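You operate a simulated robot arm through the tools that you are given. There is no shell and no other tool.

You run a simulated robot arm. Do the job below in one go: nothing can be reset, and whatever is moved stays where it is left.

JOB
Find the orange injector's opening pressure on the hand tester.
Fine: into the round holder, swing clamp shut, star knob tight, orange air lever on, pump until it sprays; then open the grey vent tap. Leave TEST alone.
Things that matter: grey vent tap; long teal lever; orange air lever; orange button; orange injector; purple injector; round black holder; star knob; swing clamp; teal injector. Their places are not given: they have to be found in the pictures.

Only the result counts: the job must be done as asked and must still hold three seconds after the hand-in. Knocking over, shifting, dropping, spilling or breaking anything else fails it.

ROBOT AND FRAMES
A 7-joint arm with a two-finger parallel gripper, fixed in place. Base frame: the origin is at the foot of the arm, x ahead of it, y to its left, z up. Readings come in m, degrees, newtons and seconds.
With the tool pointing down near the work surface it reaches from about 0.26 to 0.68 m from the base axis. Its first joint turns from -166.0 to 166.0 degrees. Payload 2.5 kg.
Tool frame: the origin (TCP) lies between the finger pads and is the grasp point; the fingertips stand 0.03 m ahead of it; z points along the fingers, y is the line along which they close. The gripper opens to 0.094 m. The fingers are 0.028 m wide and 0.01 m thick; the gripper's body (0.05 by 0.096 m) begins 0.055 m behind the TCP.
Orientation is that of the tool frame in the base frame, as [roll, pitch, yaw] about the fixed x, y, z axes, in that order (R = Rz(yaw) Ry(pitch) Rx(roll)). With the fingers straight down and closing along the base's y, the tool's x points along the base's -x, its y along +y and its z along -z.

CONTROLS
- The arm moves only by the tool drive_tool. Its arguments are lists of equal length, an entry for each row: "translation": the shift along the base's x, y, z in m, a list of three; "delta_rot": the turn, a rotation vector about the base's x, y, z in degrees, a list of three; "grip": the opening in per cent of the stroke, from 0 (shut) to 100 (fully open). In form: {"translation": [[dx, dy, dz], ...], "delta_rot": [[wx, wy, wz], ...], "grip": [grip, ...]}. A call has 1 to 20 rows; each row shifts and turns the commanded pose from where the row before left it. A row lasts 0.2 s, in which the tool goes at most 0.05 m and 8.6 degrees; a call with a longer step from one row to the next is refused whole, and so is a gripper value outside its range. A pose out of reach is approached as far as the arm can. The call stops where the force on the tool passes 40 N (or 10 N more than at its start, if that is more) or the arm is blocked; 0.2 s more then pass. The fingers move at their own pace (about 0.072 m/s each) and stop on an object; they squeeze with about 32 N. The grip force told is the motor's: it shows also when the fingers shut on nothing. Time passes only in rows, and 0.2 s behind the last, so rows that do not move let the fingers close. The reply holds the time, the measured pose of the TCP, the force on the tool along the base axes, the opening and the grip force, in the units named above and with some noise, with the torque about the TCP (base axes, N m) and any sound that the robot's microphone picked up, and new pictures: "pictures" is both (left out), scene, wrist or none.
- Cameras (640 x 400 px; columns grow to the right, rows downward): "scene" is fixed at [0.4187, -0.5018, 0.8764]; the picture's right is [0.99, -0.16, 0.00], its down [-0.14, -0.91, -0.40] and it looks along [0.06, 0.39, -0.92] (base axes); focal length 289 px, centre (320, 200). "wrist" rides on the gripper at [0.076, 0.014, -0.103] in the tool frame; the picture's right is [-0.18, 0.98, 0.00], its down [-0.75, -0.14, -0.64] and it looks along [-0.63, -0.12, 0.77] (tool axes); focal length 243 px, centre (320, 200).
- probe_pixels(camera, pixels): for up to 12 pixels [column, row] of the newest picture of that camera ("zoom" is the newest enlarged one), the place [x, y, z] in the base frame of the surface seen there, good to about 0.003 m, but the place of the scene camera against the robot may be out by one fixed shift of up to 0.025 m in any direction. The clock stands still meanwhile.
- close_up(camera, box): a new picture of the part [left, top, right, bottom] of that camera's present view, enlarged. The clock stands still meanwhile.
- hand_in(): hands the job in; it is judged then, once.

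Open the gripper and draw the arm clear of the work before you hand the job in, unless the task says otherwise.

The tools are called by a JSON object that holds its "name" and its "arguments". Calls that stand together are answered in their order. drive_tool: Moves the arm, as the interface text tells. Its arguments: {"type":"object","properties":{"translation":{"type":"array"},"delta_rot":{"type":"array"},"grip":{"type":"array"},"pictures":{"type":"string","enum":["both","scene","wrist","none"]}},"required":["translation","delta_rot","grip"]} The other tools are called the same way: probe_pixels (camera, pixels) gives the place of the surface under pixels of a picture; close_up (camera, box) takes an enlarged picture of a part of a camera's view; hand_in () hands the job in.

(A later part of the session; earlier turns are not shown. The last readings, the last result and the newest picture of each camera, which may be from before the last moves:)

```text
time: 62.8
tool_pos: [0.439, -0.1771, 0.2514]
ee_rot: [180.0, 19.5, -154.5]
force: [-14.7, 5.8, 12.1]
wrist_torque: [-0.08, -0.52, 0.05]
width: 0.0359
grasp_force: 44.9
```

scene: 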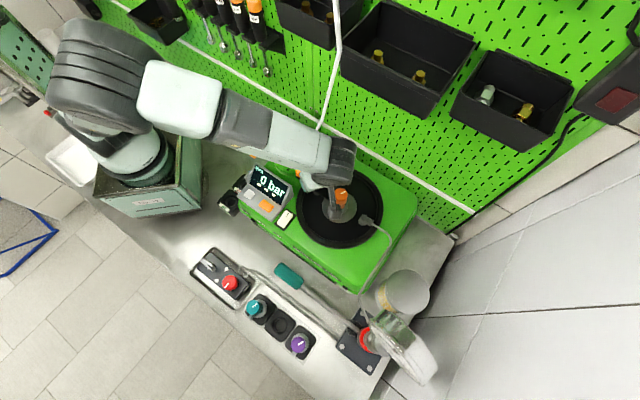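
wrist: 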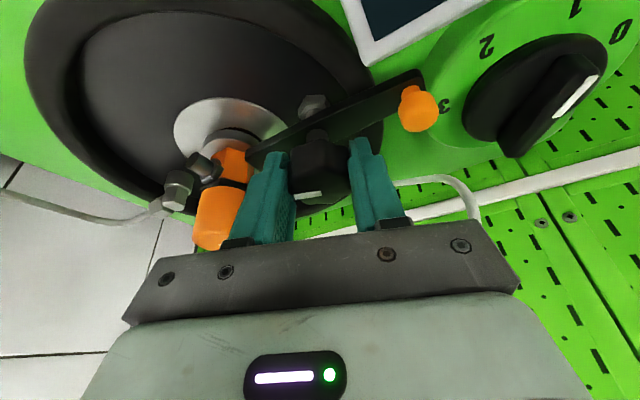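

The knob still turns without torque build-up (about 110° so far). I'll open, swing back to lean 290° around the knob, and regrip.

{"name": "drive_tool", "arguments": {"translation": [[0, 0, 0], [0, 0, 0], [0.0005, -0.0003, -0.0003], [0.0005, -0.0003, 0], [0.0005, -0.0003, 0], [0.0005, -0.0003, 0], [0.0005, -0.0003, 0], [0.0005, -0.0003, 0], [0.0005, -0.0003, 0], [0.0005, -0.0003, 0], [0.0005, -0.0003, 0], [0.0005, -0.0003, 0], [0, 0, 0], [0, 0, 0]], "delta_rot": [[0, 0, 0], [0, 0, 0], [0, 0, 8.5], [0, 0, 8.5], [0, 0, 8.5], [0, 0, 8.5], [0, 0, 8.5], [0, 0, 8.5], [0, 0, 8.5], [0, 0, 8.5], [0, 0, 8.5], [0, 0, 8.5], [0, 0, 0], [0, 0, 0]], "grip": [65, 65, 65, 65, 65, 65, 65, 65, 65, 65, 65, 65, 65, 65]}}

{"name": "close_up", "arguments": {"camera": "wrist", "box": [220, 100, 420, 240]}}

```text
time: 65.8
tool_pos: [0.4458, -0.1822, 0.2515]
ee_rot: [-179.8, 19.7, -69.6]
force: [-0.1, 0.4, 0.2]
wrist_torque: [0.01, -0.01, -0.01]
width: 0.061
grasp_force: 0.1
```

scene: 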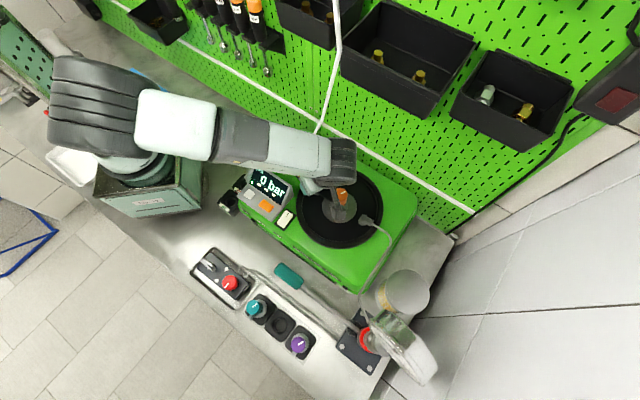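
wrist: 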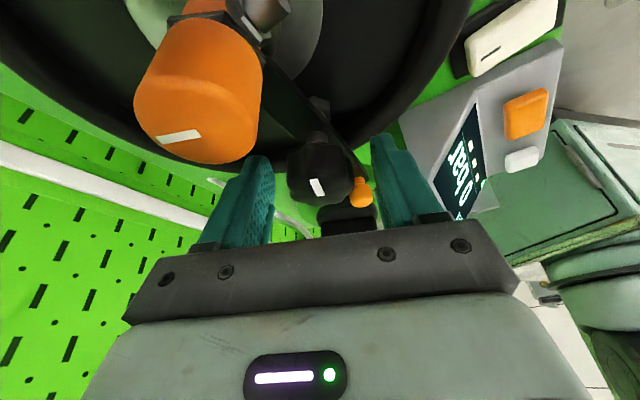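

```text
2.86 times, centred on (320, 170) of wrist
```

zoom: 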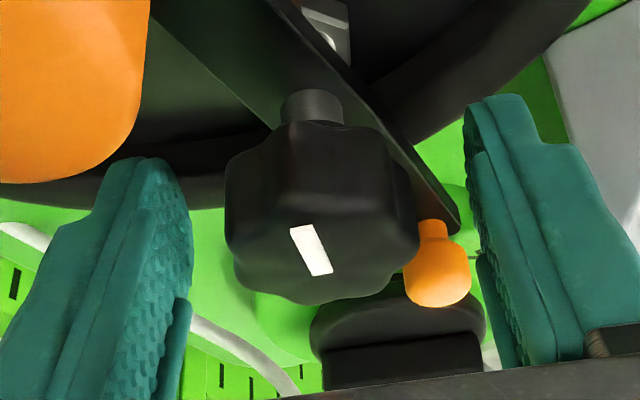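

The knob's mark rotated by roughly 85° in the same view, so the turn holds. I'll grip again and continue clockwise.

{"name": "drive_tool", "arguments": {"translation": [[-0.001, 0.001, 0], [0, 0, 0], [0, 0, 0], [-0.0003, -0.0001, 0], [-0.0003, 0, 0], [-0.0003, 0, 0], [0, 0, 0]], "delta_rot": [[0, 0, 0], [0, 0, 0], [0, 0, 0], [0, 0, -4], [0, 0, -4], [0, 0, -4], [0, 0, 0]], "grip": [65, 20, 20, 20, 20, 20, 20], "pictures": "none"}}

{"name": "drive_tool", "arguments": {"translation": [[-0.0003, 0, 0], [-0.0003, 0, 0], [-0.0003, 0, 0], [0, 0, 0]], "delta_rot": [[0, 0, -4], [0, 0, -4], [0, 0, -4], [0, 0, 0]], "grip": [20, 20, 20, 20], "pictures": "wrist"}}

```text
time: 67.4
tool_pos: [0.4438, -0.1795, 0.2508]
ee_rot: [-179.6, 19.6, -81.5]
force: [24.1, 8.5, 7.1]
wrist_torque: [-0.88, 0.99, 0.34]
width: 0.0369
grasp_force: 45.1
```

```text
time: 68.0
tool_pos: [0.4439, -0.1788, 0.2514]
ee_rot: [-179.5, 19.8, -88.8]
force: [4.2, -0.3, -0.6]
wrist_torque: [-0.26, 0.85, 0.78]
width: 0.036
grasp_force: 45.0
stopped in row 3: the force on the tool passed its limit at 40 N (the readings are from after the stop); the commanded pose is now the measured one
```

wrist: 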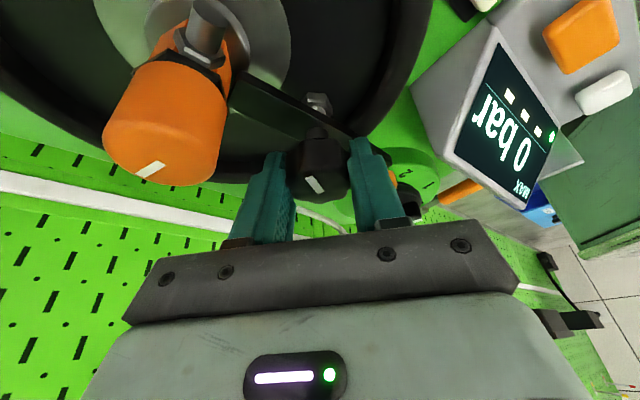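

The z-torque has risen to 0.34 then 0.78 N·m, so the knob is tightening; a green light also appeared at (553,137) on the display. I'll look at the display.

{"name": "close_up", "arguments": {"camera": "wrist", "box": [450, 20, 610, 220]}}

{"name": "close_up", "arguments": {"camera": "wrist", "box": [220, 100, 420, 240]}}

```text
2.00 times, centred on (530, 120) of wrist
```

zoom: 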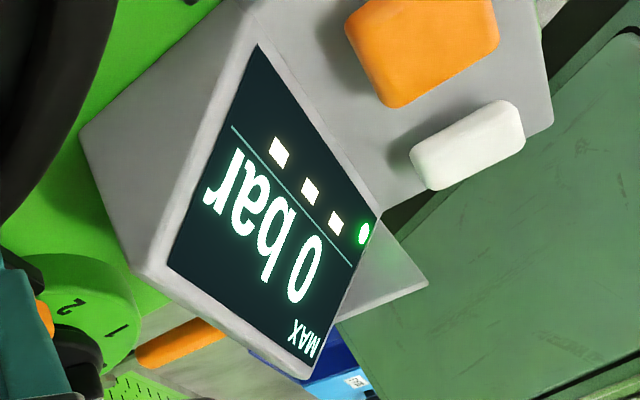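

```text
2.86 times, centred on (320, 170) of wrist
```

zoom: 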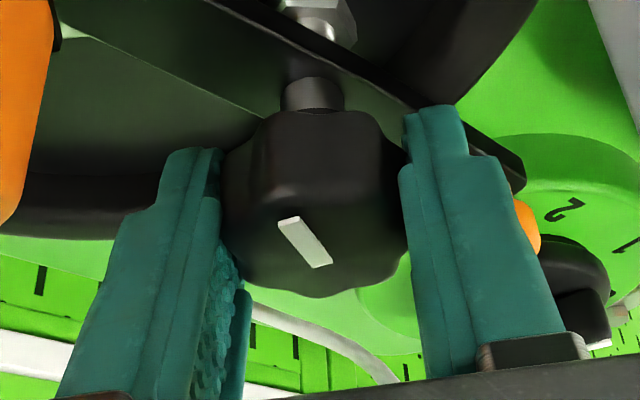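

The display now shows a green dot that was not there before, presumably "sealed". I'll give the knob one more small turn to be sure it's tight.

{"name": "drive_tool", "arguments": {"translation": [[0, 0, 0], [0, 0, 0]], "delta_rot": [[0, 0, -4], [0, 0, 0]], "grip": [20, 20], "pictures": "wrist"}}

```text
time: 68.6
tool_pos: [0.4436, -0.1768, 0.2514]
ee_rot: [-179.6, 19.8, -92.8]
force: [11.7, 5.0, -14.4]
wrist_torque: [-0.72, 0.59, 1.09]
width: 0.0365
grasp_force: 45.2
```

wrist: 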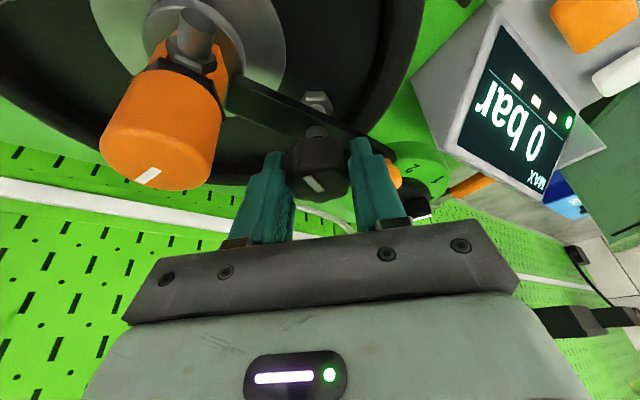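

Torque 1.09 N·m and rising. One more small turn, then release and retreat along the tool axis.

{"name": "drive_tool", "arguments": {"translation": [[0, 0, 0], [0, 0, 0]], "delta_rot": [[0, 0, -4], [0, 0, 0]], "grip": [20, 20], "pictures": "wrist"}}

```text
time: 69.2
tool_pos: [0.4437, -0.177, 0.2516]
ee_rot: [-179.6, 19.7, -96.9]
force: [13.2, 7.0, -19.1]
wrist_torque: [-0.28, 0.61, 0.74]
width: 0.0368
grasp_force: 45.0
```

wrist: 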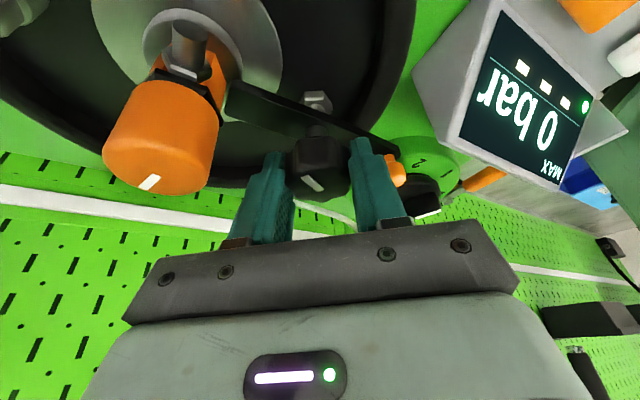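

The torque has levelled (0.74), so the knob is tight. I'll open and withdraw along the tool axis, then straighten the tool away from the tube.

{"name": "drive_tool", "arguments": {"translation": [[0, 0, 0], [0, 0, 0], [-0.001, -0.01, 0.028], [-0.001, -0.012, 0.032], [-0.002, -0.016, 0.044], [-0.01, -0.03, 0.03], [-0.04, -0.02, 0], [-0.04, 0, 0], [-0.04, 0, 0], [-0.03, 0.03, 0], [-0.02, 0.04, 0], [0, 0.04, 0], [0, 0, 0]], "delta_rot": [[0, 0, 0], [0, 0, 0], [0, 0, 0], [0, 0, 0], [0, 0, 0], [0, 0, 0], [-6.6, 0.81, 0], [-6.6, 0.81, 0], [-6.6, 0.81, 0], [0, 0, -8.5], [0, 0, -8.5], [0, 0, -8.5], [0, 0, 0]], "grip": [70, 70, 70, 70, 70, 70, 70, 70, 70, 70, 70, 70, 70]}}

{"name": "close_up", "arguments": {"camera": "scene", "box": [220, 130, 400, 260]}}

```text
time: 72.0
tool_pos: [0.2636, -0.1545, 0.3833]
ee_rot: [-179.7, -0.2, -122.5]
force: [-0.1, 0.0, 0.4]
wrist_torque: [0.0, 0.0, -0.02]
width: 0.0656
grasp_force: 0.1
```

scene: 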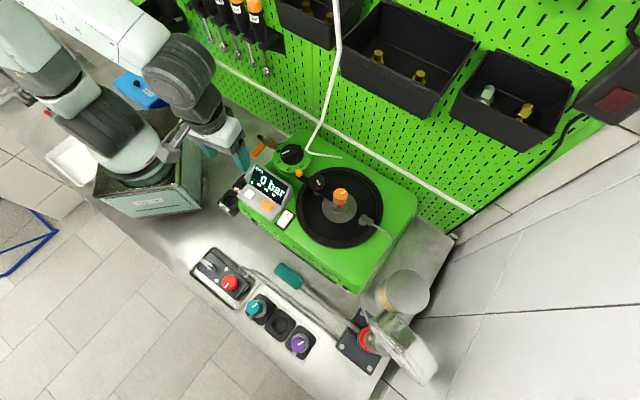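
wrist: 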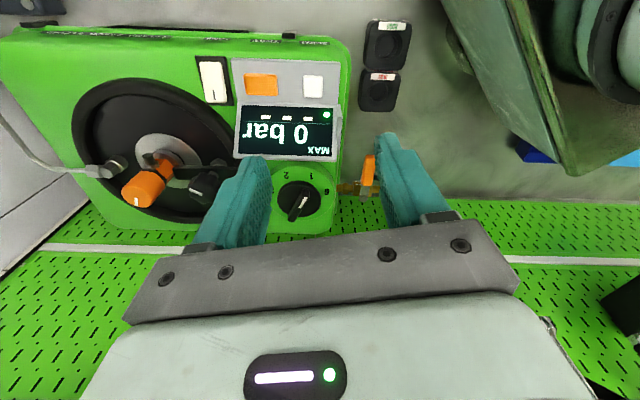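

```text
3.08 times, centred on (310, 195) of scene
```

zoom: 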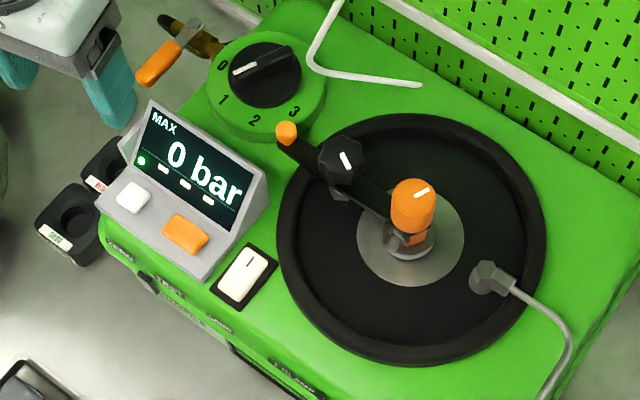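

The clamp is across, the knob is tight, and the green light stays on. Now the orange air lever: at (368,172) in the wrist view. I'll zoom in and probe it.

{"name": "close_up", "arguments": {"camera": "wrist", "box": [310, 120, 430, 220]}}

{"name": "close_up", "arguments": {"camera": "scene", "box": [240, 125, 290, 165]}}

{"name": "probe_pixels", "arguments": {"camera": "wrist", "pixels": [[368, 160], [366, 175], [367, 188], [369, 155], [345, 187], [378, 188], [365, 195], [335, 185], [358, 188]]}}

```text
4.00 times, centred on (370, 170) of wrist
```

zoom: 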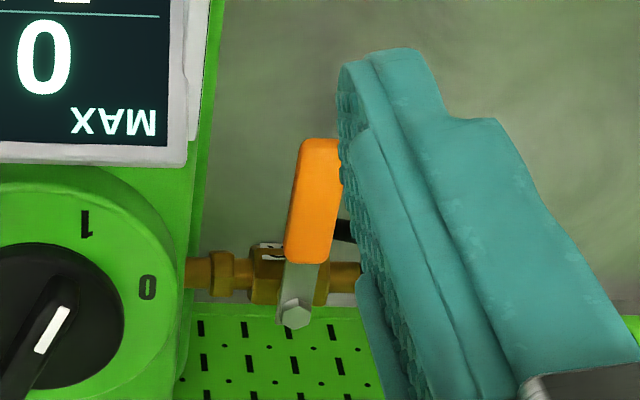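

```text
10.00 times, centred on (265, 145) of scene
```

zoom: 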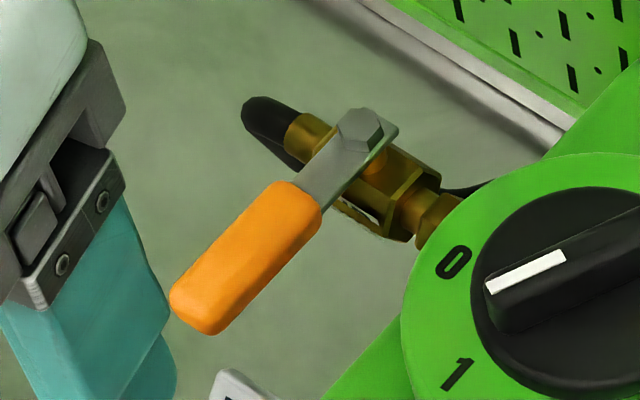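

```text
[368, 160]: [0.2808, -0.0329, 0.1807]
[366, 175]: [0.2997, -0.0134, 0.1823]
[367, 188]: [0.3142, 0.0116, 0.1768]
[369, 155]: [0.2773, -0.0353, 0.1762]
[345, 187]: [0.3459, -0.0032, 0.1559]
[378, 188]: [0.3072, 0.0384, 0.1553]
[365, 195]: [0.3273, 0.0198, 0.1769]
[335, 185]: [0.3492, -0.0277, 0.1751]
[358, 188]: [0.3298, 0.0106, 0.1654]
```

The air lever's pivot bolt is near (0.324,0.018,0.177) and its orange handle points at about 229°, square to the pipe (133°/313°), i.e. off. It should swing clockwise toward 133°; I'll check clearances to the machine edge and the pegboard.

{"name": "probe_pixels", "arguments": {"camera": "wrist", "pixels": [[340, 175], [341, 160], [338, 150], [470, 240], [470, 215], [530, 270], [345, 200], [375, 197], [357, 183], [352, 188], [383, 180]]}}

{"name": "probe_pixels", "arguments": {"camera": "zoom", "pixels": [[360, 130], [300, 200], [200, 310], [240, 240], [290, 290], [270, 110], [400, 200], [310, 130], [560, 60], [480, 20], [230, 320], [355, 165]]}}

```text
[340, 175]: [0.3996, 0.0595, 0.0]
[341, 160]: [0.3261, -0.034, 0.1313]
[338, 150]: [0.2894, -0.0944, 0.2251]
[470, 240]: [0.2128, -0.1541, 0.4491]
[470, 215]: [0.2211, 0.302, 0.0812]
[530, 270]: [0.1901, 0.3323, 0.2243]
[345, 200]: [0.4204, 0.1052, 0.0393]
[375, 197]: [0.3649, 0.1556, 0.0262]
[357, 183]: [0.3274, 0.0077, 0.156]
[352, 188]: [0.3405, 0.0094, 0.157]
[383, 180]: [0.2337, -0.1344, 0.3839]
```

```text
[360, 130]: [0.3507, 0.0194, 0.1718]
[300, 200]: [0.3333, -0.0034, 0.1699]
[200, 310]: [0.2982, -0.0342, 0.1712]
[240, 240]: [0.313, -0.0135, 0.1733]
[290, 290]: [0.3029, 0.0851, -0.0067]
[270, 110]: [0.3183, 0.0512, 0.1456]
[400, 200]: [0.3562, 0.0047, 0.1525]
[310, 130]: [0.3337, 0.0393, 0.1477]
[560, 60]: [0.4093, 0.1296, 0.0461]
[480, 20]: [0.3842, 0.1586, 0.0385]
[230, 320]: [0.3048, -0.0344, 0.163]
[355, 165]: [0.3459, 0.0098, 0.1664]
```

Clearances look fine: the pegboard is ~15 cm away and the machine edge ~3 cm from the handle. I'll close the fingers, lean 15° toward 225°, and go above the gap between handle and machine.

{"name": "drive_tool", "arguments": {"translation": [[0.005, 0.02, 0], [0.007, 0.02, 0], [0.007, 0.02, 0], [0.007, 0.02, -0.01], [0.007, 0.02, -0.02], [0.006, 0.013, -0.03], [0, 0, -0.02], [0, 0, 0]], "delta_rot": [[0, 0, -6.25], [0, 0, -6.25], [3.535, -3.535, 0], [3.535, -3.535, 0], [3.535, -3.535, 0], [0, 0, 0], [0, 0, 0], [0, 0, 0]], "grip": [0, 0, 0, 0, 0, 0, 0, 0]}}

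{"name": "close_up", "arguments": {"camera": "wrist", "box": [220, 60, 460, 240]}}

{"name": "close_up", "arguments": {"camera": "scene", "box": [220, 110, 310, 180]}}

```text
time: 73.8
tool_pos: [0.3004, -0.0423, 0.3056]
ee_rot: [-179.6, 14.8, -134.7]
force: [-0.8, 0.1, -0.2]
wrist_torque: [0.02, 0.02, -0.02]
width: 0.0001
grasp_force: 31.7
```

scene: 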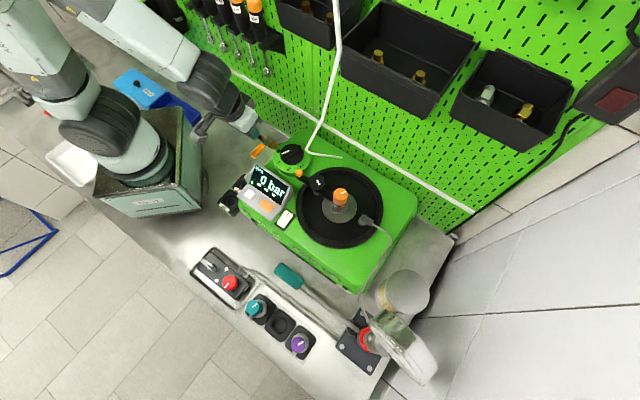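
wrist: 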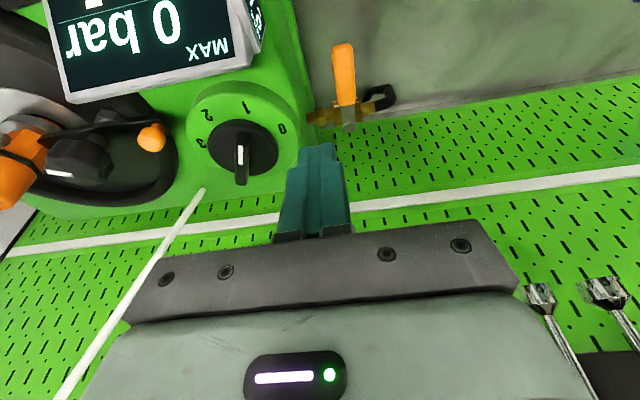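

```text
2.22 times, centred on (340, 150) of wrist
```

zoom: 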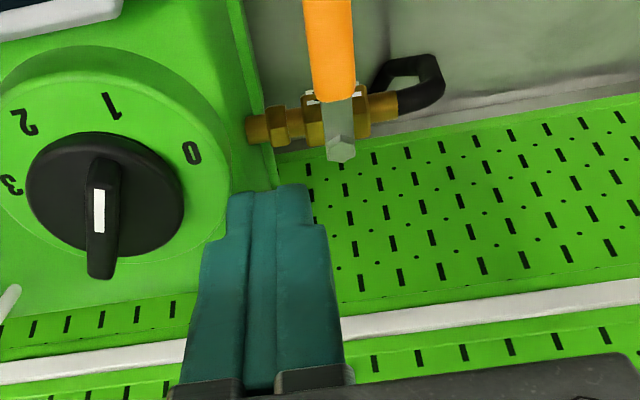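

```text
5.71 times, centred on (265, 145) of scene
```

zoom: 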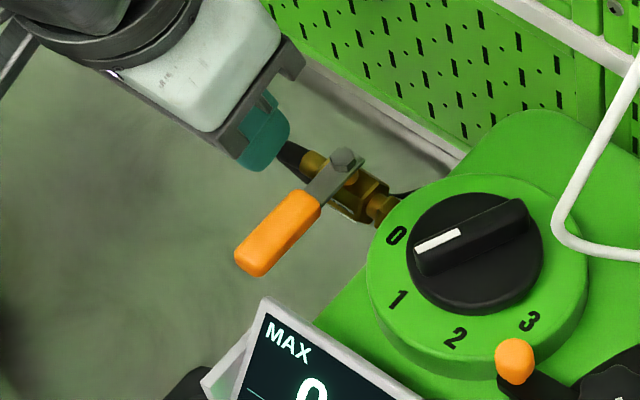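

From here the handle is clearly visible at (345,75) with the machine edge at about (300,80). I'll re-measure handle, bolt and machine edge more accurately.

{"name": "probe_pixels", "arguments": {"camera": "wrist", "pixels": [[349, 127], [349, 121], [346, 100], [344, 75], [342, 48], [334, 75], [354, 75], [305, 100], [300, 70], [295, 50], [325, 118], [370, 110]]}}

```text
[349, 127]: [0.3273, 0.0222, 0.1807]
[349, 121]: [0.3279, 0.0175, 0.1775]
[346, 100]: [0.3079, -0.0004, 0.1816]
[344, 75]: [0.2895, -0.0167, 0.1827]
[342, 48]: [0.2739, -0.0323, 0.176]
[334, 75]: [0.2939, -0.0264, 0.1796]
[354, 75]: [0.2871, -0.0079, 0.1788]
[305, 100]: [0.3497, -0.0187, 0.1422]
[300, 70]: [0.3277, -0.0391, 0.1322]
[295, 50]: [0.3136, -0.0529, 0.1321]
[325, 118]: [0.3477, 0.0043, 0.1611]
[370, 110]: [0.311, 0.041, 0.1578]
```

Handle centreline is on c≈-0.2165 and the machine side on c≈-0.2595 (along 135°), leaving a 33 mm gap for the 20 mm closed fingers. I'll lower into the middle of it.

{"name": "drive_tool", "arguments": {"translation": [[-0.001, -0.002, -0.03], [0, 0, -0.03], [0, 0, -0.02], [0, 0, 0], [0, 0, 0]], "delta_rot": [[0, 0, 0], [0, 0, 0], [0, 0, 0], [0, 0, 0], [0, 0, 0]], "grip": [0, 0, 0, 0, 0]}}

{"name": "close_up", "arguments": {"camera": "wrist", "box": [220, 60, 460, 240]}}

{"name": "close_up", "arguments": {"camera": "scene", "box": [220, 110, 310, 180]}}

```text
time: 75.0
tool_pos: [0.3017, -0.044, 0.2256]
ee_rot: [-179.7, 14.6, -134.9]
force: [-0.4, 1.1, -0.5]
wrist_torque: [0.01, -0.02, 0.01]
width: 0.0
grasp_force: 32.1
out of reach, approached as far as the arm can: row 3
```

scene: 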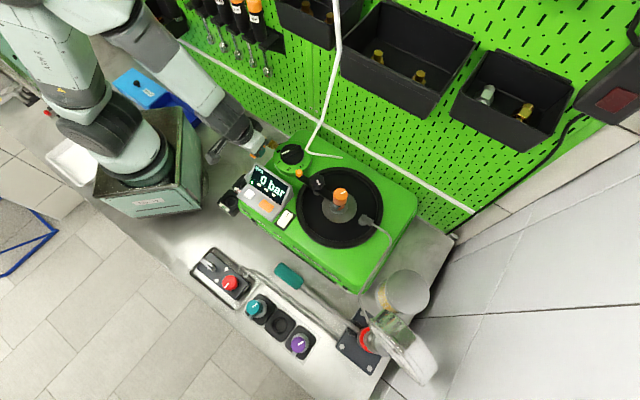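
wrist: 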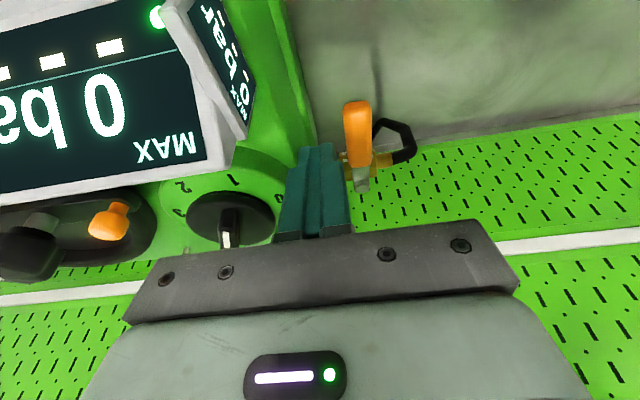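

```text
2.22 times, centred on (340, 150) of wrist
```

zoom: 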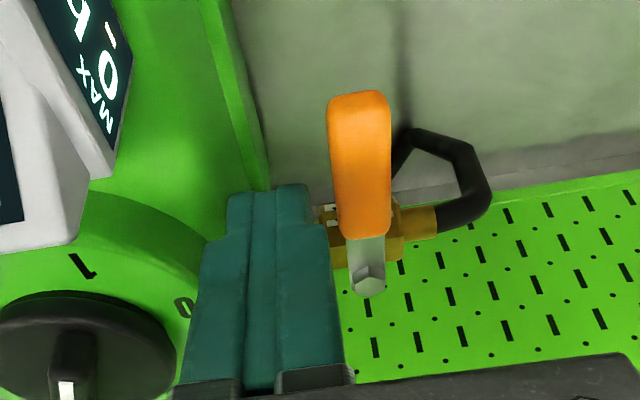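

```text
5.71 times, centred on (265, 145) of scene
```

zoom: 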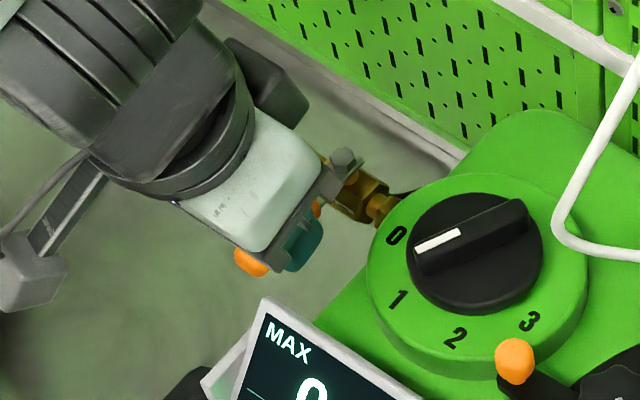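

The leaned pose is at the edge of reach so close to the base. The dial top is only z≈0.231, so a vertical tool clears it; I'll rise a little, straighten up, and re-aim.

{"name": "drive_tool", "arguments": {"translation": [[0, 0, 0.02], [0.001, 0.0015, 0.01], [0.001, 0.0015, 0.01], [0.001, 0.0015, 0], [0, 0, 0], [0, 0, 0]], "delta_rot": [[0, 0, 0], [-3.5, 3.5, 0], [-3.5, 3.5, 0], [-3.4, 3.4, 0], [0, 0, 0], [0, 0, 0]], "grip": [0, 0, 0, 0, 0, 0], "pictures": "wrist"}}

```text
time: 76.4
tool_pos: [0.3033, -0.0416, 0.2648]
ee_rot: [-179.6, 0.1, -135.0]
force: [0.0, 0.5, -0.3]
wrist_torque: [-0.02, -0.02, 0.02]
width: 0.0001
grasp_force: 31.6
```

wrist: 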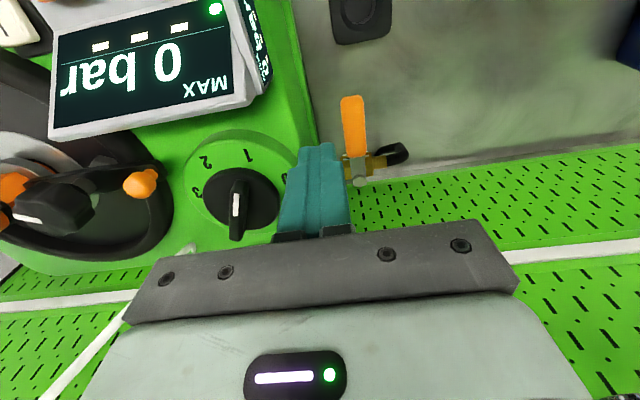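

Vertical now. I'll lower to z≈0.20 in the gap.

{"name": "drive_tool", "arguments": {"translation": [[0.001, 0.002, -0.02], [0, 0, -0.02], [0, 0, -0.015], [0, 0, -0.01], [0, 0, 0], [0, 0, 0]], "delta_rot": [[0, 0, 0], [0, 0, 0], [0, 0, 0], [0, 0, 0], [0, 0, 0], [0, 0, 0]], "grip": [0, 0, 0, 0, 0, 0]}}

{"name": "close_up", "arguments": {"camera": "wrist", "box": [240, 60, 440, 220]}}

{"name": "close_up", "arguments": {"camera": "scene", "box": [220, 110, 310, 180]}}

```text
time: 77.8
tool_pos: [0.3045, -0.0391, 0.2016]
ee_rot: [-179.7, 0.2, -134.9]
force: [0.2, 0.0, -0.8]
wrist_torque: [-0.01, 0.0, 0.01]
width: 0.0
grasp_force: 32.3
```

scene: 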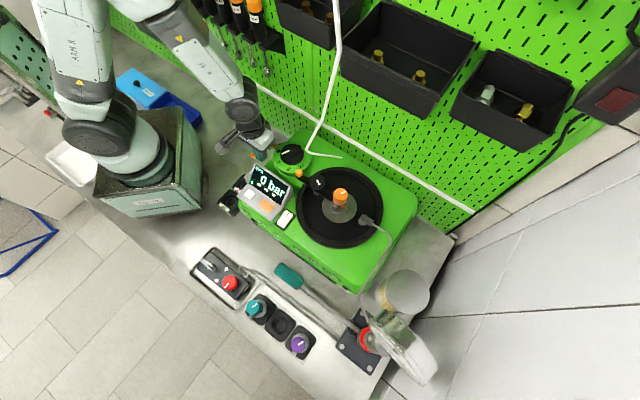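
wrist: 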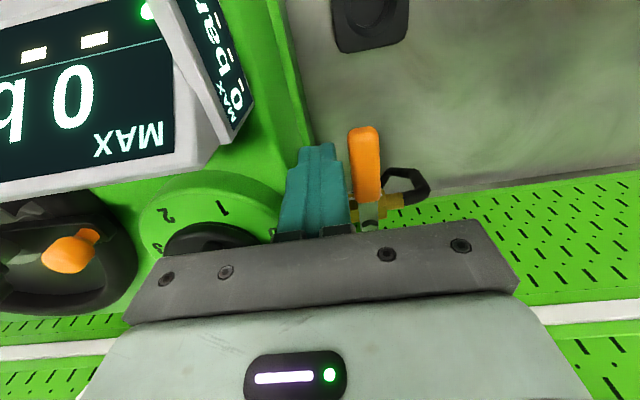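

```text
2.50 times, centred on (340, 140) of wrist
```

zoom: 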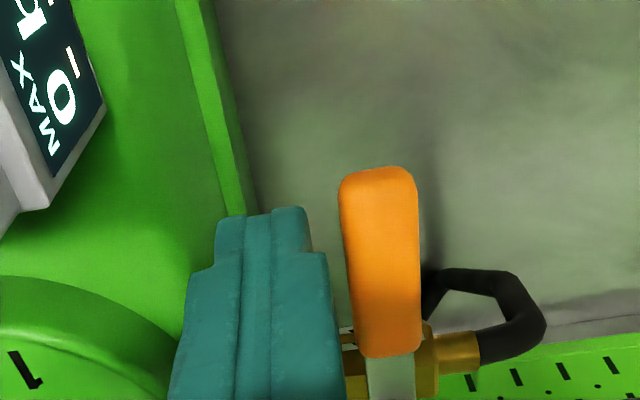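

```text
5.71 times, centred on (265, 145) of scene
```

zoom: 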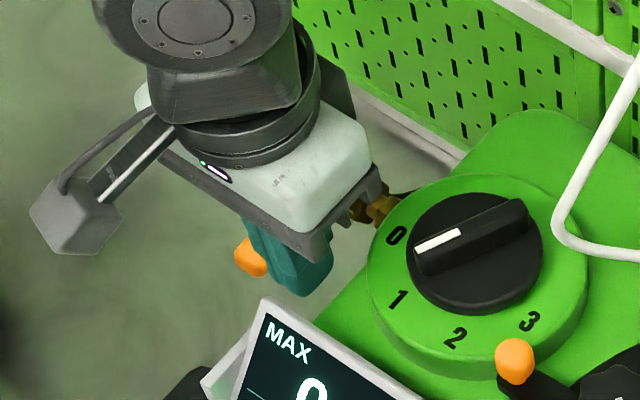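

The fingers are in the gap beside the handle with no contact. I'll push the handle clockwise along an arc around the bolt (0.327,0.021), first half.

{"name": "drive_tool", "arguments": {"translation": [[-0.008, 0.0056, 0], [-0.0071, 0.0064, 0], [-0.0057, 0.0073, 0], [-0.0045, 0.0079, 0], [-0.0026, 0.0086, 0], [0, 0, 0]], "delta_rot": [[0, 0, 0], [0, 0, 0], [0, 0, 0], [0, 0, 0], [0, 0, 0], [0, 0, 0]], "grip": [0, 0, 0, 0, 0, 0]}}

{"name": "close_up", "arguments": {"camera": "wrist", "box": [240, 60, 440, 220]}}

{"name": "close_up", "arguments": {"camera": "scene", "box": [220, 110, 310, 180]}}

```text
time: 79.2
tool_pos: [0.2756, -0.0044, 0.2008]
ee_rot: [-179.8, 0.0, -134.7]
force: [0.1, 0.1, 0.8]
wrist_torque: [0.02, -0.01, -0.05]
width: 0.0
grasp_force: 31.7
```

scene: 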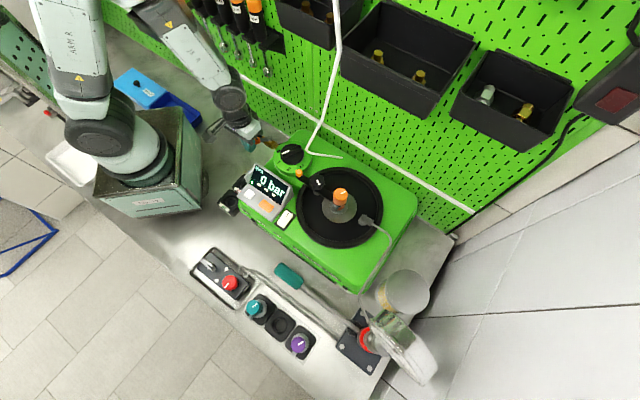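
wrist: 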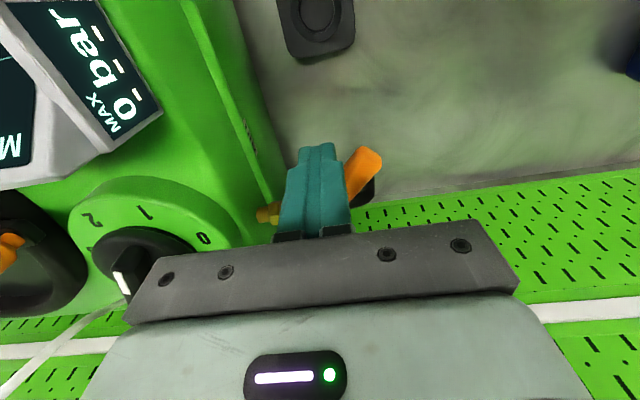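

```text
2.50 times, centred on (340, 140) of wrist
```

zoom: 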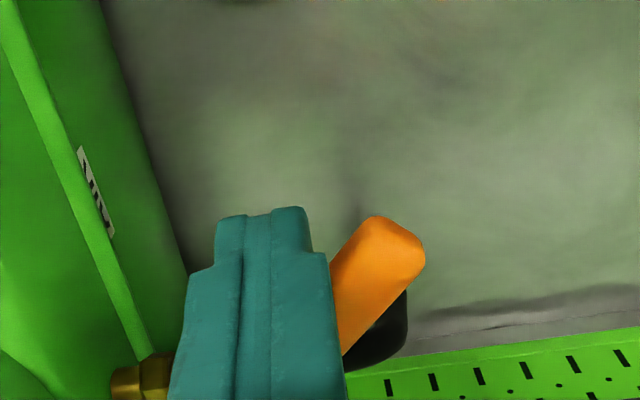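

```text
5.71 times, centred on (265, 145) of scene
```

zoom: 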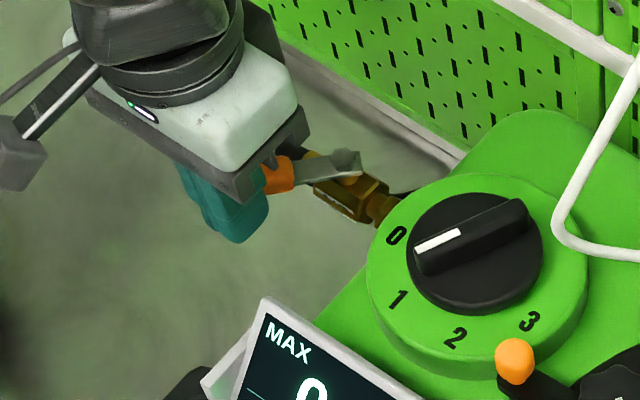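

The handle is swinging easily, now about halfway. I'll finish the arc toward the pipe line.

{"name": "drive_tool", "arguments": {"translation": [[-0.0012, 0.0085, 0], [0.0001, 0.0083, 0], [0.0005, 0.0079, 0], [0.0016, 0.0076, 0], [0.0018, 0.007, 0], [0, 0, 0]], "delta_rot": [[0, 0, 0], [0, 0, 0], [0, 0, 0], [0, 0, 0], [0, 0, 0], [0, 0, 0]], "grip": [0, 0, 0, 0, 0, 0]}}

{"name": "close_up", "arguments": {"camera": "wrist", "box": [240, 60, 440, 220]}}

{"name": "close_up", "arguments": {"camera": "scene", "box": [220, 110, 310, 180]}}

```text
time: 80.6
tool_pos: [0.2801, 0.0366, 0.2008]
ee_rot: [-179.6, 0.2, -134.9]
force: [-1.1, -0.2, 0.6]
wrist_torque: [-0.01, 0.03, -0.01]
width: 0.0
grasp_force: 31.8
```

scene: 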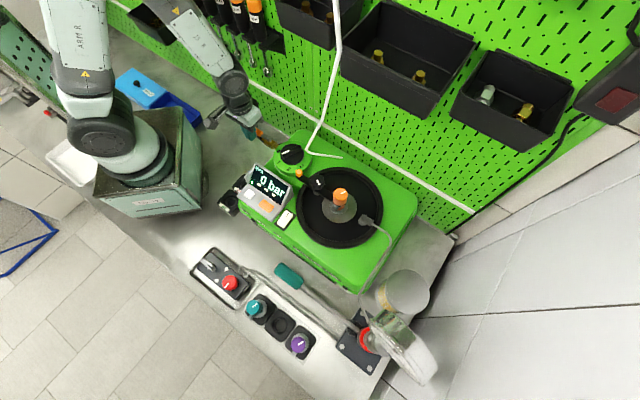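
wrist: 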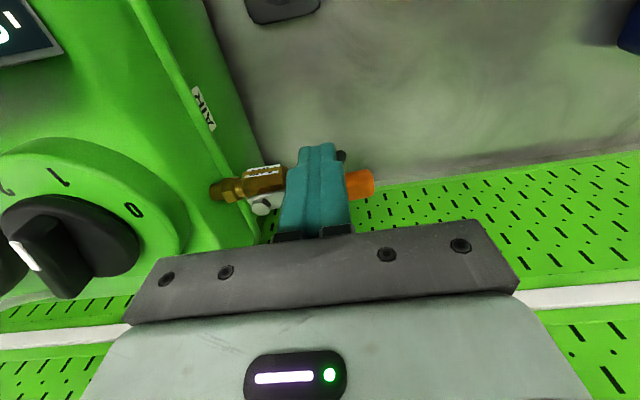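

```text
2.50 times, centred on (340, 140) of wrist
```

zoom: 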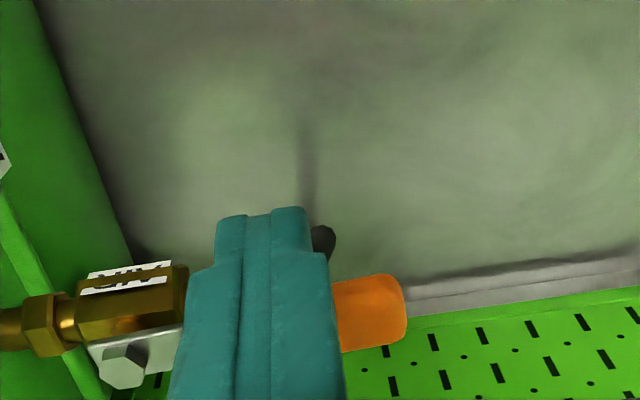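

```text
5.71 times, centred on (265, 145) of scene
```

zoom: 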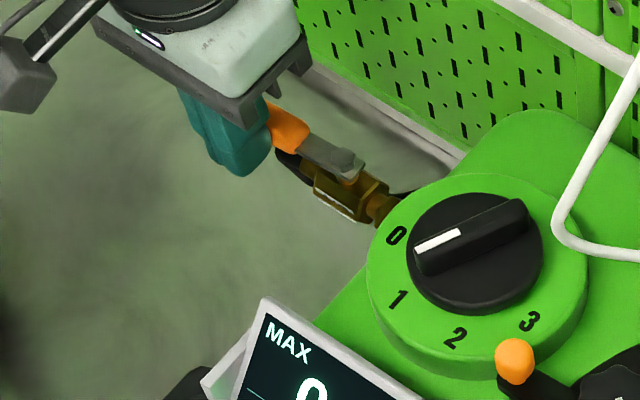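

The handle is now nearly in line with the pipe. I'll push a little more until it reaches its stop.

{"name": "drive_tool", "arguments": {"translation": [[0.002, 0.004, 0], [0.002, 0.003, 0], [0, 0, 0]], "delta_rot": [[0, 0, 0], [0, 0, 0], [0, 0, 0]], "grip": [0, 0, 0], "pictures": "wrist"}}

{"name": "drive_tool", "arguments": {"translation": [[0.002, 0.003, 0], [0.002, 0.003, 0], [0, 0, 0]], "delta_rot": [[0, 0, 0], [0, 0, 0], [0, 0, 0]], "grip": [0, 0, 0]}}

{"name": "close_up", "arguments": {"camera": "wrist", "box": [180, 60, 420, 220]}}

{"name": "close_up", "arguments": {"camera": "scene", "box": [220, 110, 310, 180]}}

```text
time: 81.6
tool_pos: [0.2812, 0.0391, 0.1986]
ee_rot: [-179.9, -0.5, -135.1]
force: [-3.8, -6.3, 2.8]
wrist_torque: [-0.11, 0.03, -0.03]
width: 0.0
grasp_force: 32.1
stopped in row 3: the force on the tool passed its limit at 41 N (the readings are from after the stop); the commanded pose is now the measured one
```

wrist: 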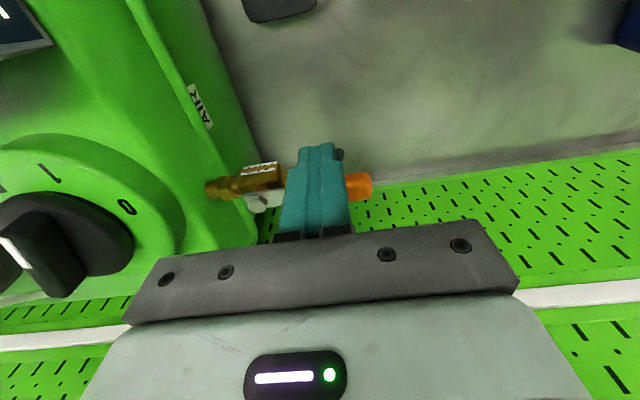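

```text
time: 82.2
tool_pos: [0.2808, 0.0399, 0.1992]
ee_rot: [179.8, -1.2, -135.6]
force: [-2.2, -5.3, 2.2]
wrist_torque: [-0.05, 0.07, 0.02]
width: 0.0001
grasp_force: 31.8
stopped in row 2: the force on the tool passed its limit at 46 N (the readings are from after the stop); the commanded pose is now the measured one
```

scene: 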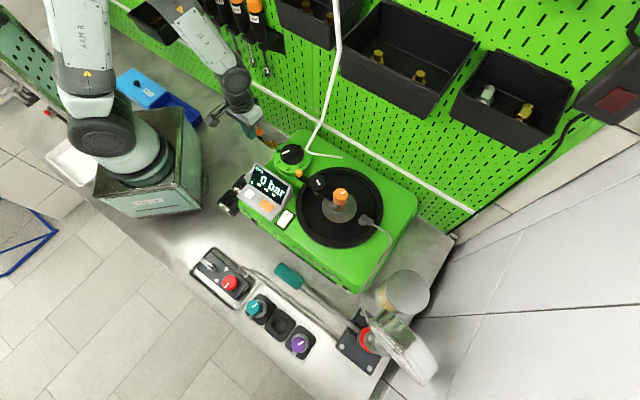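
wrist: 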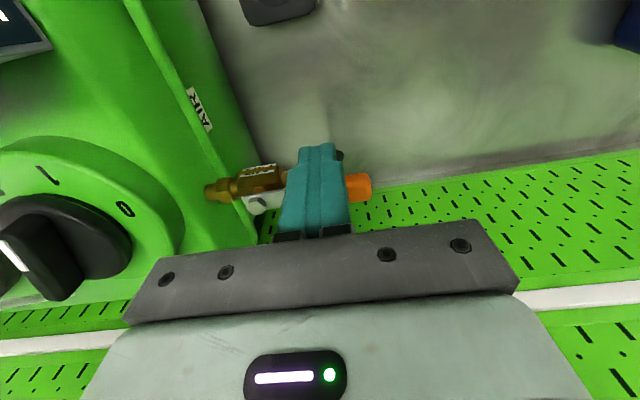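

```text
2.50 times, centred on (300, 140) of wrist
```

zoom: 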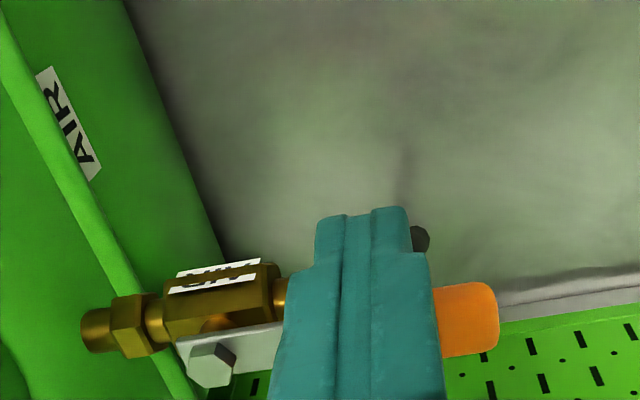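

```text
5.71 times, centred on (265, 145) of scene
```

zoom: 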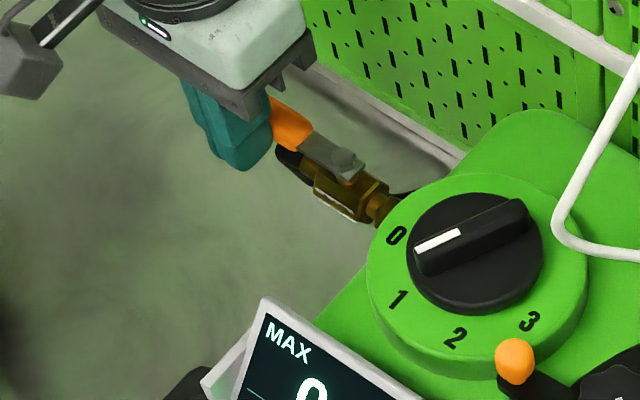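

The lever hit its stop twice (41–46 N) in line with the pipe, so the air is on. I'll back away, rise, and travel over to look at the teal pump lever.

{"name": "drive_tool", "arguments": {"translation": [[-0.004, -0.005, 0], [-0.001, -0.004, 0.02], [0, -0.01, 0.04], [0, -0.01, 0.045], [0, -0.03, 0.035], [0, -0.045, 0.02], [0, -0.048, 0], [0, -0.048, 0], [0, -0.048, 0], [0, -0.048, 0], [-0.01, -0.048, 0], [-0.01, -0.04, 0], [0, 0, 0]], "delta_rot": [[0, 0, 0], [0, 0, 0], [0, 0, 0], [0, 0, 0], [0, 0, 0], [0, 0, 0], [0, 0, 0], [0, 0, 0], [0, 0, 0], [0, 0, 0], [0, 0, 0], [0, 0, 0], [0, 0, 0]], "grip": [0, 0, 0, 0, 0, 0, 50, 100, 100, 100, 100, 100, 100]}}

{"name": "close_up", "arguments": {"camera": "scene", "box": [220, 125, 310, 195]}}

{"name": "close_up", "arguments": {"camera": "wrist", "box": [180, 40, 440, 220]}}

```text
time: 85.0
tool_pos: [0.2574, -0.3401, 0.3569]
ee_rot: [179.9, -1.3, -135.3]
force: [0.6, 0.0, 1.0]
wrist_torque: [0.01, 0.02, 0.01]
width: 0.0939
grasp_force: 0.1
```

scene: 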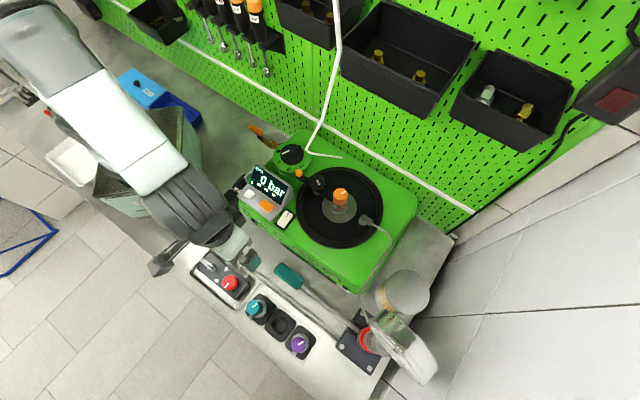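
wrist: 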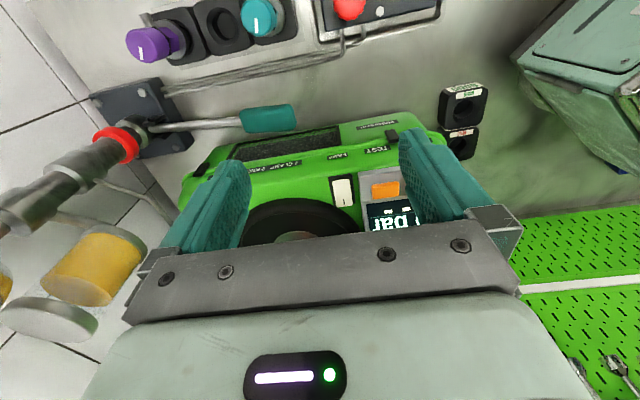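

```text
5.71 times, centred on (265, 160) of scene
```

zoom: 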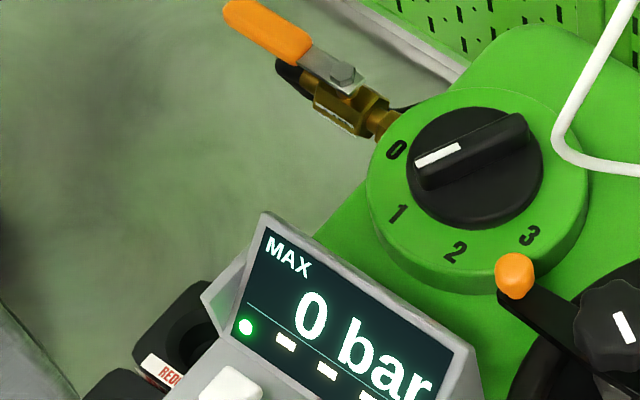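

```text
2.22 times, centred on (310, 130) of wrist
```

zoom: 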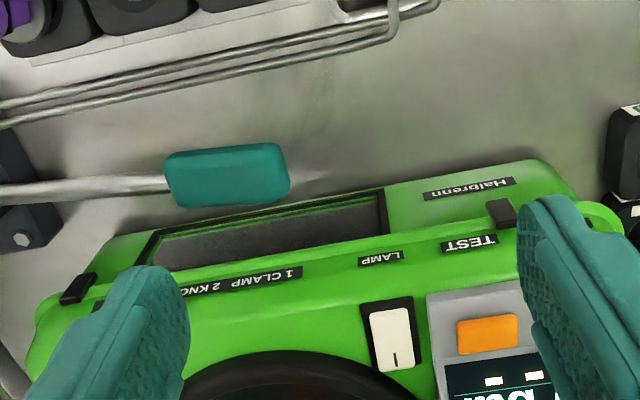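

The air lever is in line and the green light remains. Now I'll probe the teal pump lever: grip ends, rod, pivot and base.

{"name": "probe_pixels", "arguments": {"camera": "wrist", "pixels": [[293, 118], [268, 112], [268, 122], [268, 130], [245, 120], [230, 122], [200, 124], [175, 127], [155, 127], [148, 112], [185, 140], [268, 150]]}}

{"name": "close_up", "arguments": {"camera": "wrist", "box": [80, 70, 220, 180]}}

{"name": "close_up", "arguments": {"camera": "scene", "box": [320, 290, 420, 390]}}

```text
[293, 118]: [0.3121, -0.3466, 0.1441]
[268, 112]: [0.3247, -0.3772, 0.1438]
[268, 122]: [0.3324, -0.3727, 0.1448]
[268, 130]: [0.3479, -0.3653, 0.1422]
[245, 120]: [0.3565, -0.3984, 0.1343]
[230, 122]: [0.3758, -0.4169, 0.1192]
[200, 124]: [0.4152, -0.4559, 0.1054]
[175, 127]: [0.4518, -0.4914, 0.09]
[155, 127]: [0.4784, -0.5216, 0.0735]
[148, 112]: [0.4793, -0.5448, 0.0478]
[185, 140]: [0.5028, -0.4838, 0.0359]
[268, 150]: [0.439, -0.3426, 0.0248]
```

```text
3.64 times, centred on (150, 125) of wrist
```

zoom: 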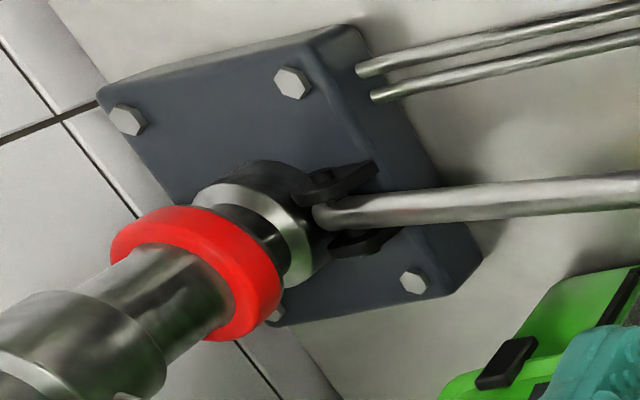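

```text
4.00 times, centred on (370, 340) of scene
```

zoom: 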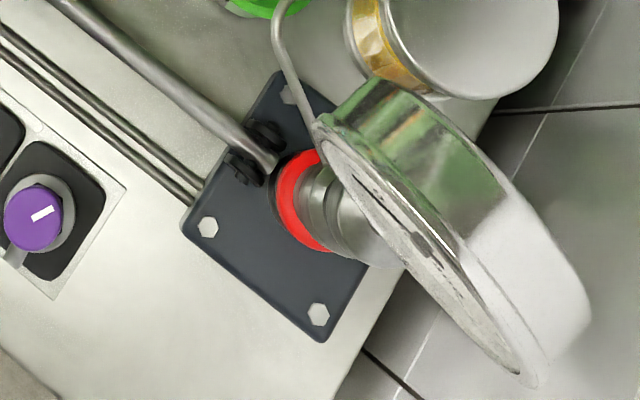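

The lever rises from a pivot near (0.478,-0.522,0.07) to its teal grip at (0.332,-0.373,0.145), i.e. about 17° up, pointing at 135°. I'll probe the machine's front edge beside it to see how much room the gripper has.

{"name": "probe_pixels", "arguments": {"camera": "wrist", "pixels": [[270, 163], [330, 155], [240, 165], [200, 175], [310, 140], [360, 140], [250, 150], [300, 148], [275, 170], [240, 85], [300, 65], [330, 130]]}}

{"name": "close_up", "arguments": {"camera": "wrist", "box": [220, 80, 340, 180]}}

```text
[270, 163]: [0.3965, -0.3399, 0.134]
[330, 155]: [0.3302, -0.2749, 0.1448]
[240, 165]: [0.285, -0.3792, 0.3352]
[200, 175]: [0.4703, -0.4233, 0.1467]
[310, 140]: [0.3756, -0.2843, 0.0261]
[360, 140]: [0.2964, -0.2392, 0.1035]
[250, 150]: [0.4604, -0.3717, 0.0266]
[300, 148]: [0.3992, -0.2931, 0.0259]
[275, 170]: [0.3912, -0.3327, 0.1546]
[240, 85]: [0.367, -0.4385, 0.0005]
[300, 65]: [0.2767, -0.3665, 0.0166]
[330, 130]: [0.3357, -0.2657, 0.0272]
```

```text
4.00 times, centred on (280, 130) of wrist
```

zoom: 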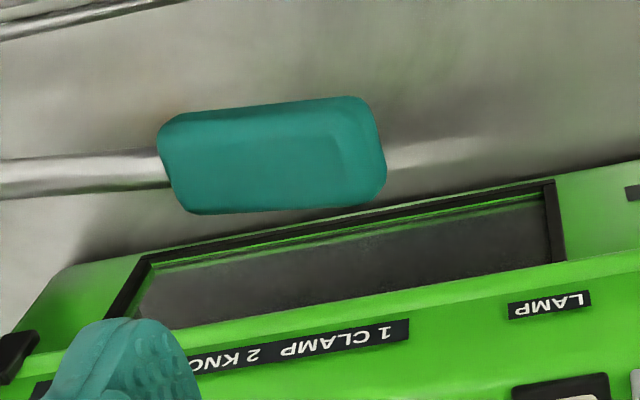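

The machine front is about 68 mm from the lever's centreline, so the gripper body fits. I'll turn the tool -90° so the fingers straddle the lever, and move above the teal grip.

{"name": "drive_tool", "arguments": {"translation": [[0.007, -0.003, 0], [0.007, -0.003, -0.01], [0.007, -0.003, -0.01], [0.007, -0.003, -0.01], [0.007, -0.003, -0.01], [0.007, -0.003, -0.01], [0.007, -0.003, -0.01], [0.007, -0.003, -0.01], [0.007, -0.003, -0.01], [0.007, -0.003, -0.01], [0.0076, -0.002, -0.01], [0, 0, 0], [0, 0, 0]], "delta_rot": [[0.9, -0.9, 0], [0, 0, -8.2], [0, 0, -8.2], [0, 0, -8.2], [0, 0, -8.2], [0, 0, -8.2], [0, 0, -8.2], [0, 0, -8.2], [0, 0, -8.2], [0, 0, -8.2], [0, 0, -8.2], [0, 0, -7.7], [0, 0, 0]], "grip": [65, 65, 65, 65, 65, 65, 65, 65, 65, 65, 65, 65, 65]}}

{"name": "close_up", "arguments": {"camera": "wrist", "box": [200, 60, 440, 230]}}

```text
time: 87.8
tool_pos: [0.3347, -0.3741, 0.2584]
ee_rot: [179.9, 0.1, 134.9]
force: [0.0, 0.2, 0.4]
wrist_torque: [0.04, 0.01, 0.01]
width: 0.0612
grasp_force: 0.2
```

scene: 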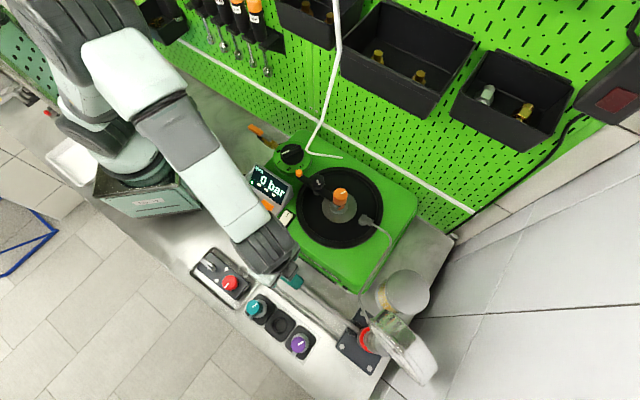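
wrist: 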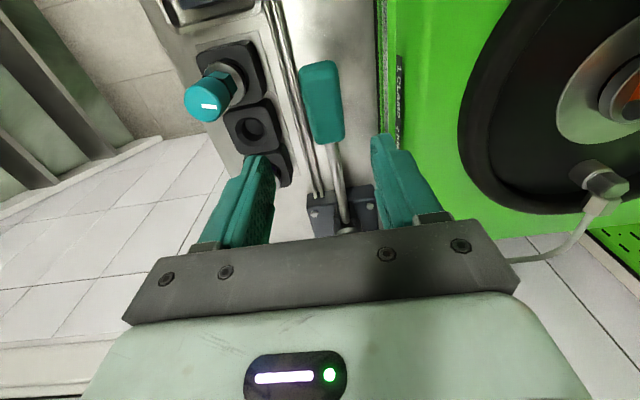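

```text
2.35 times, centred on (320, 145) of wrist
```

zoom: 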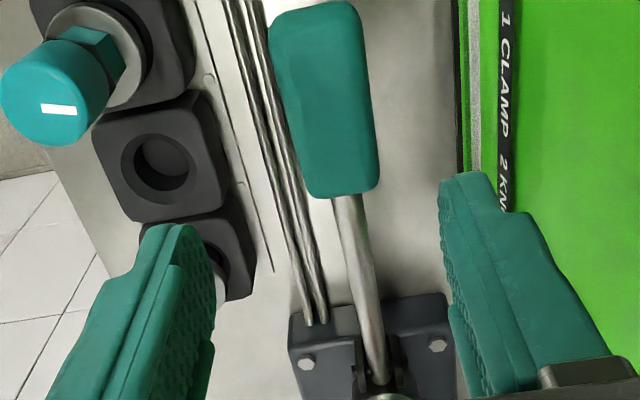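

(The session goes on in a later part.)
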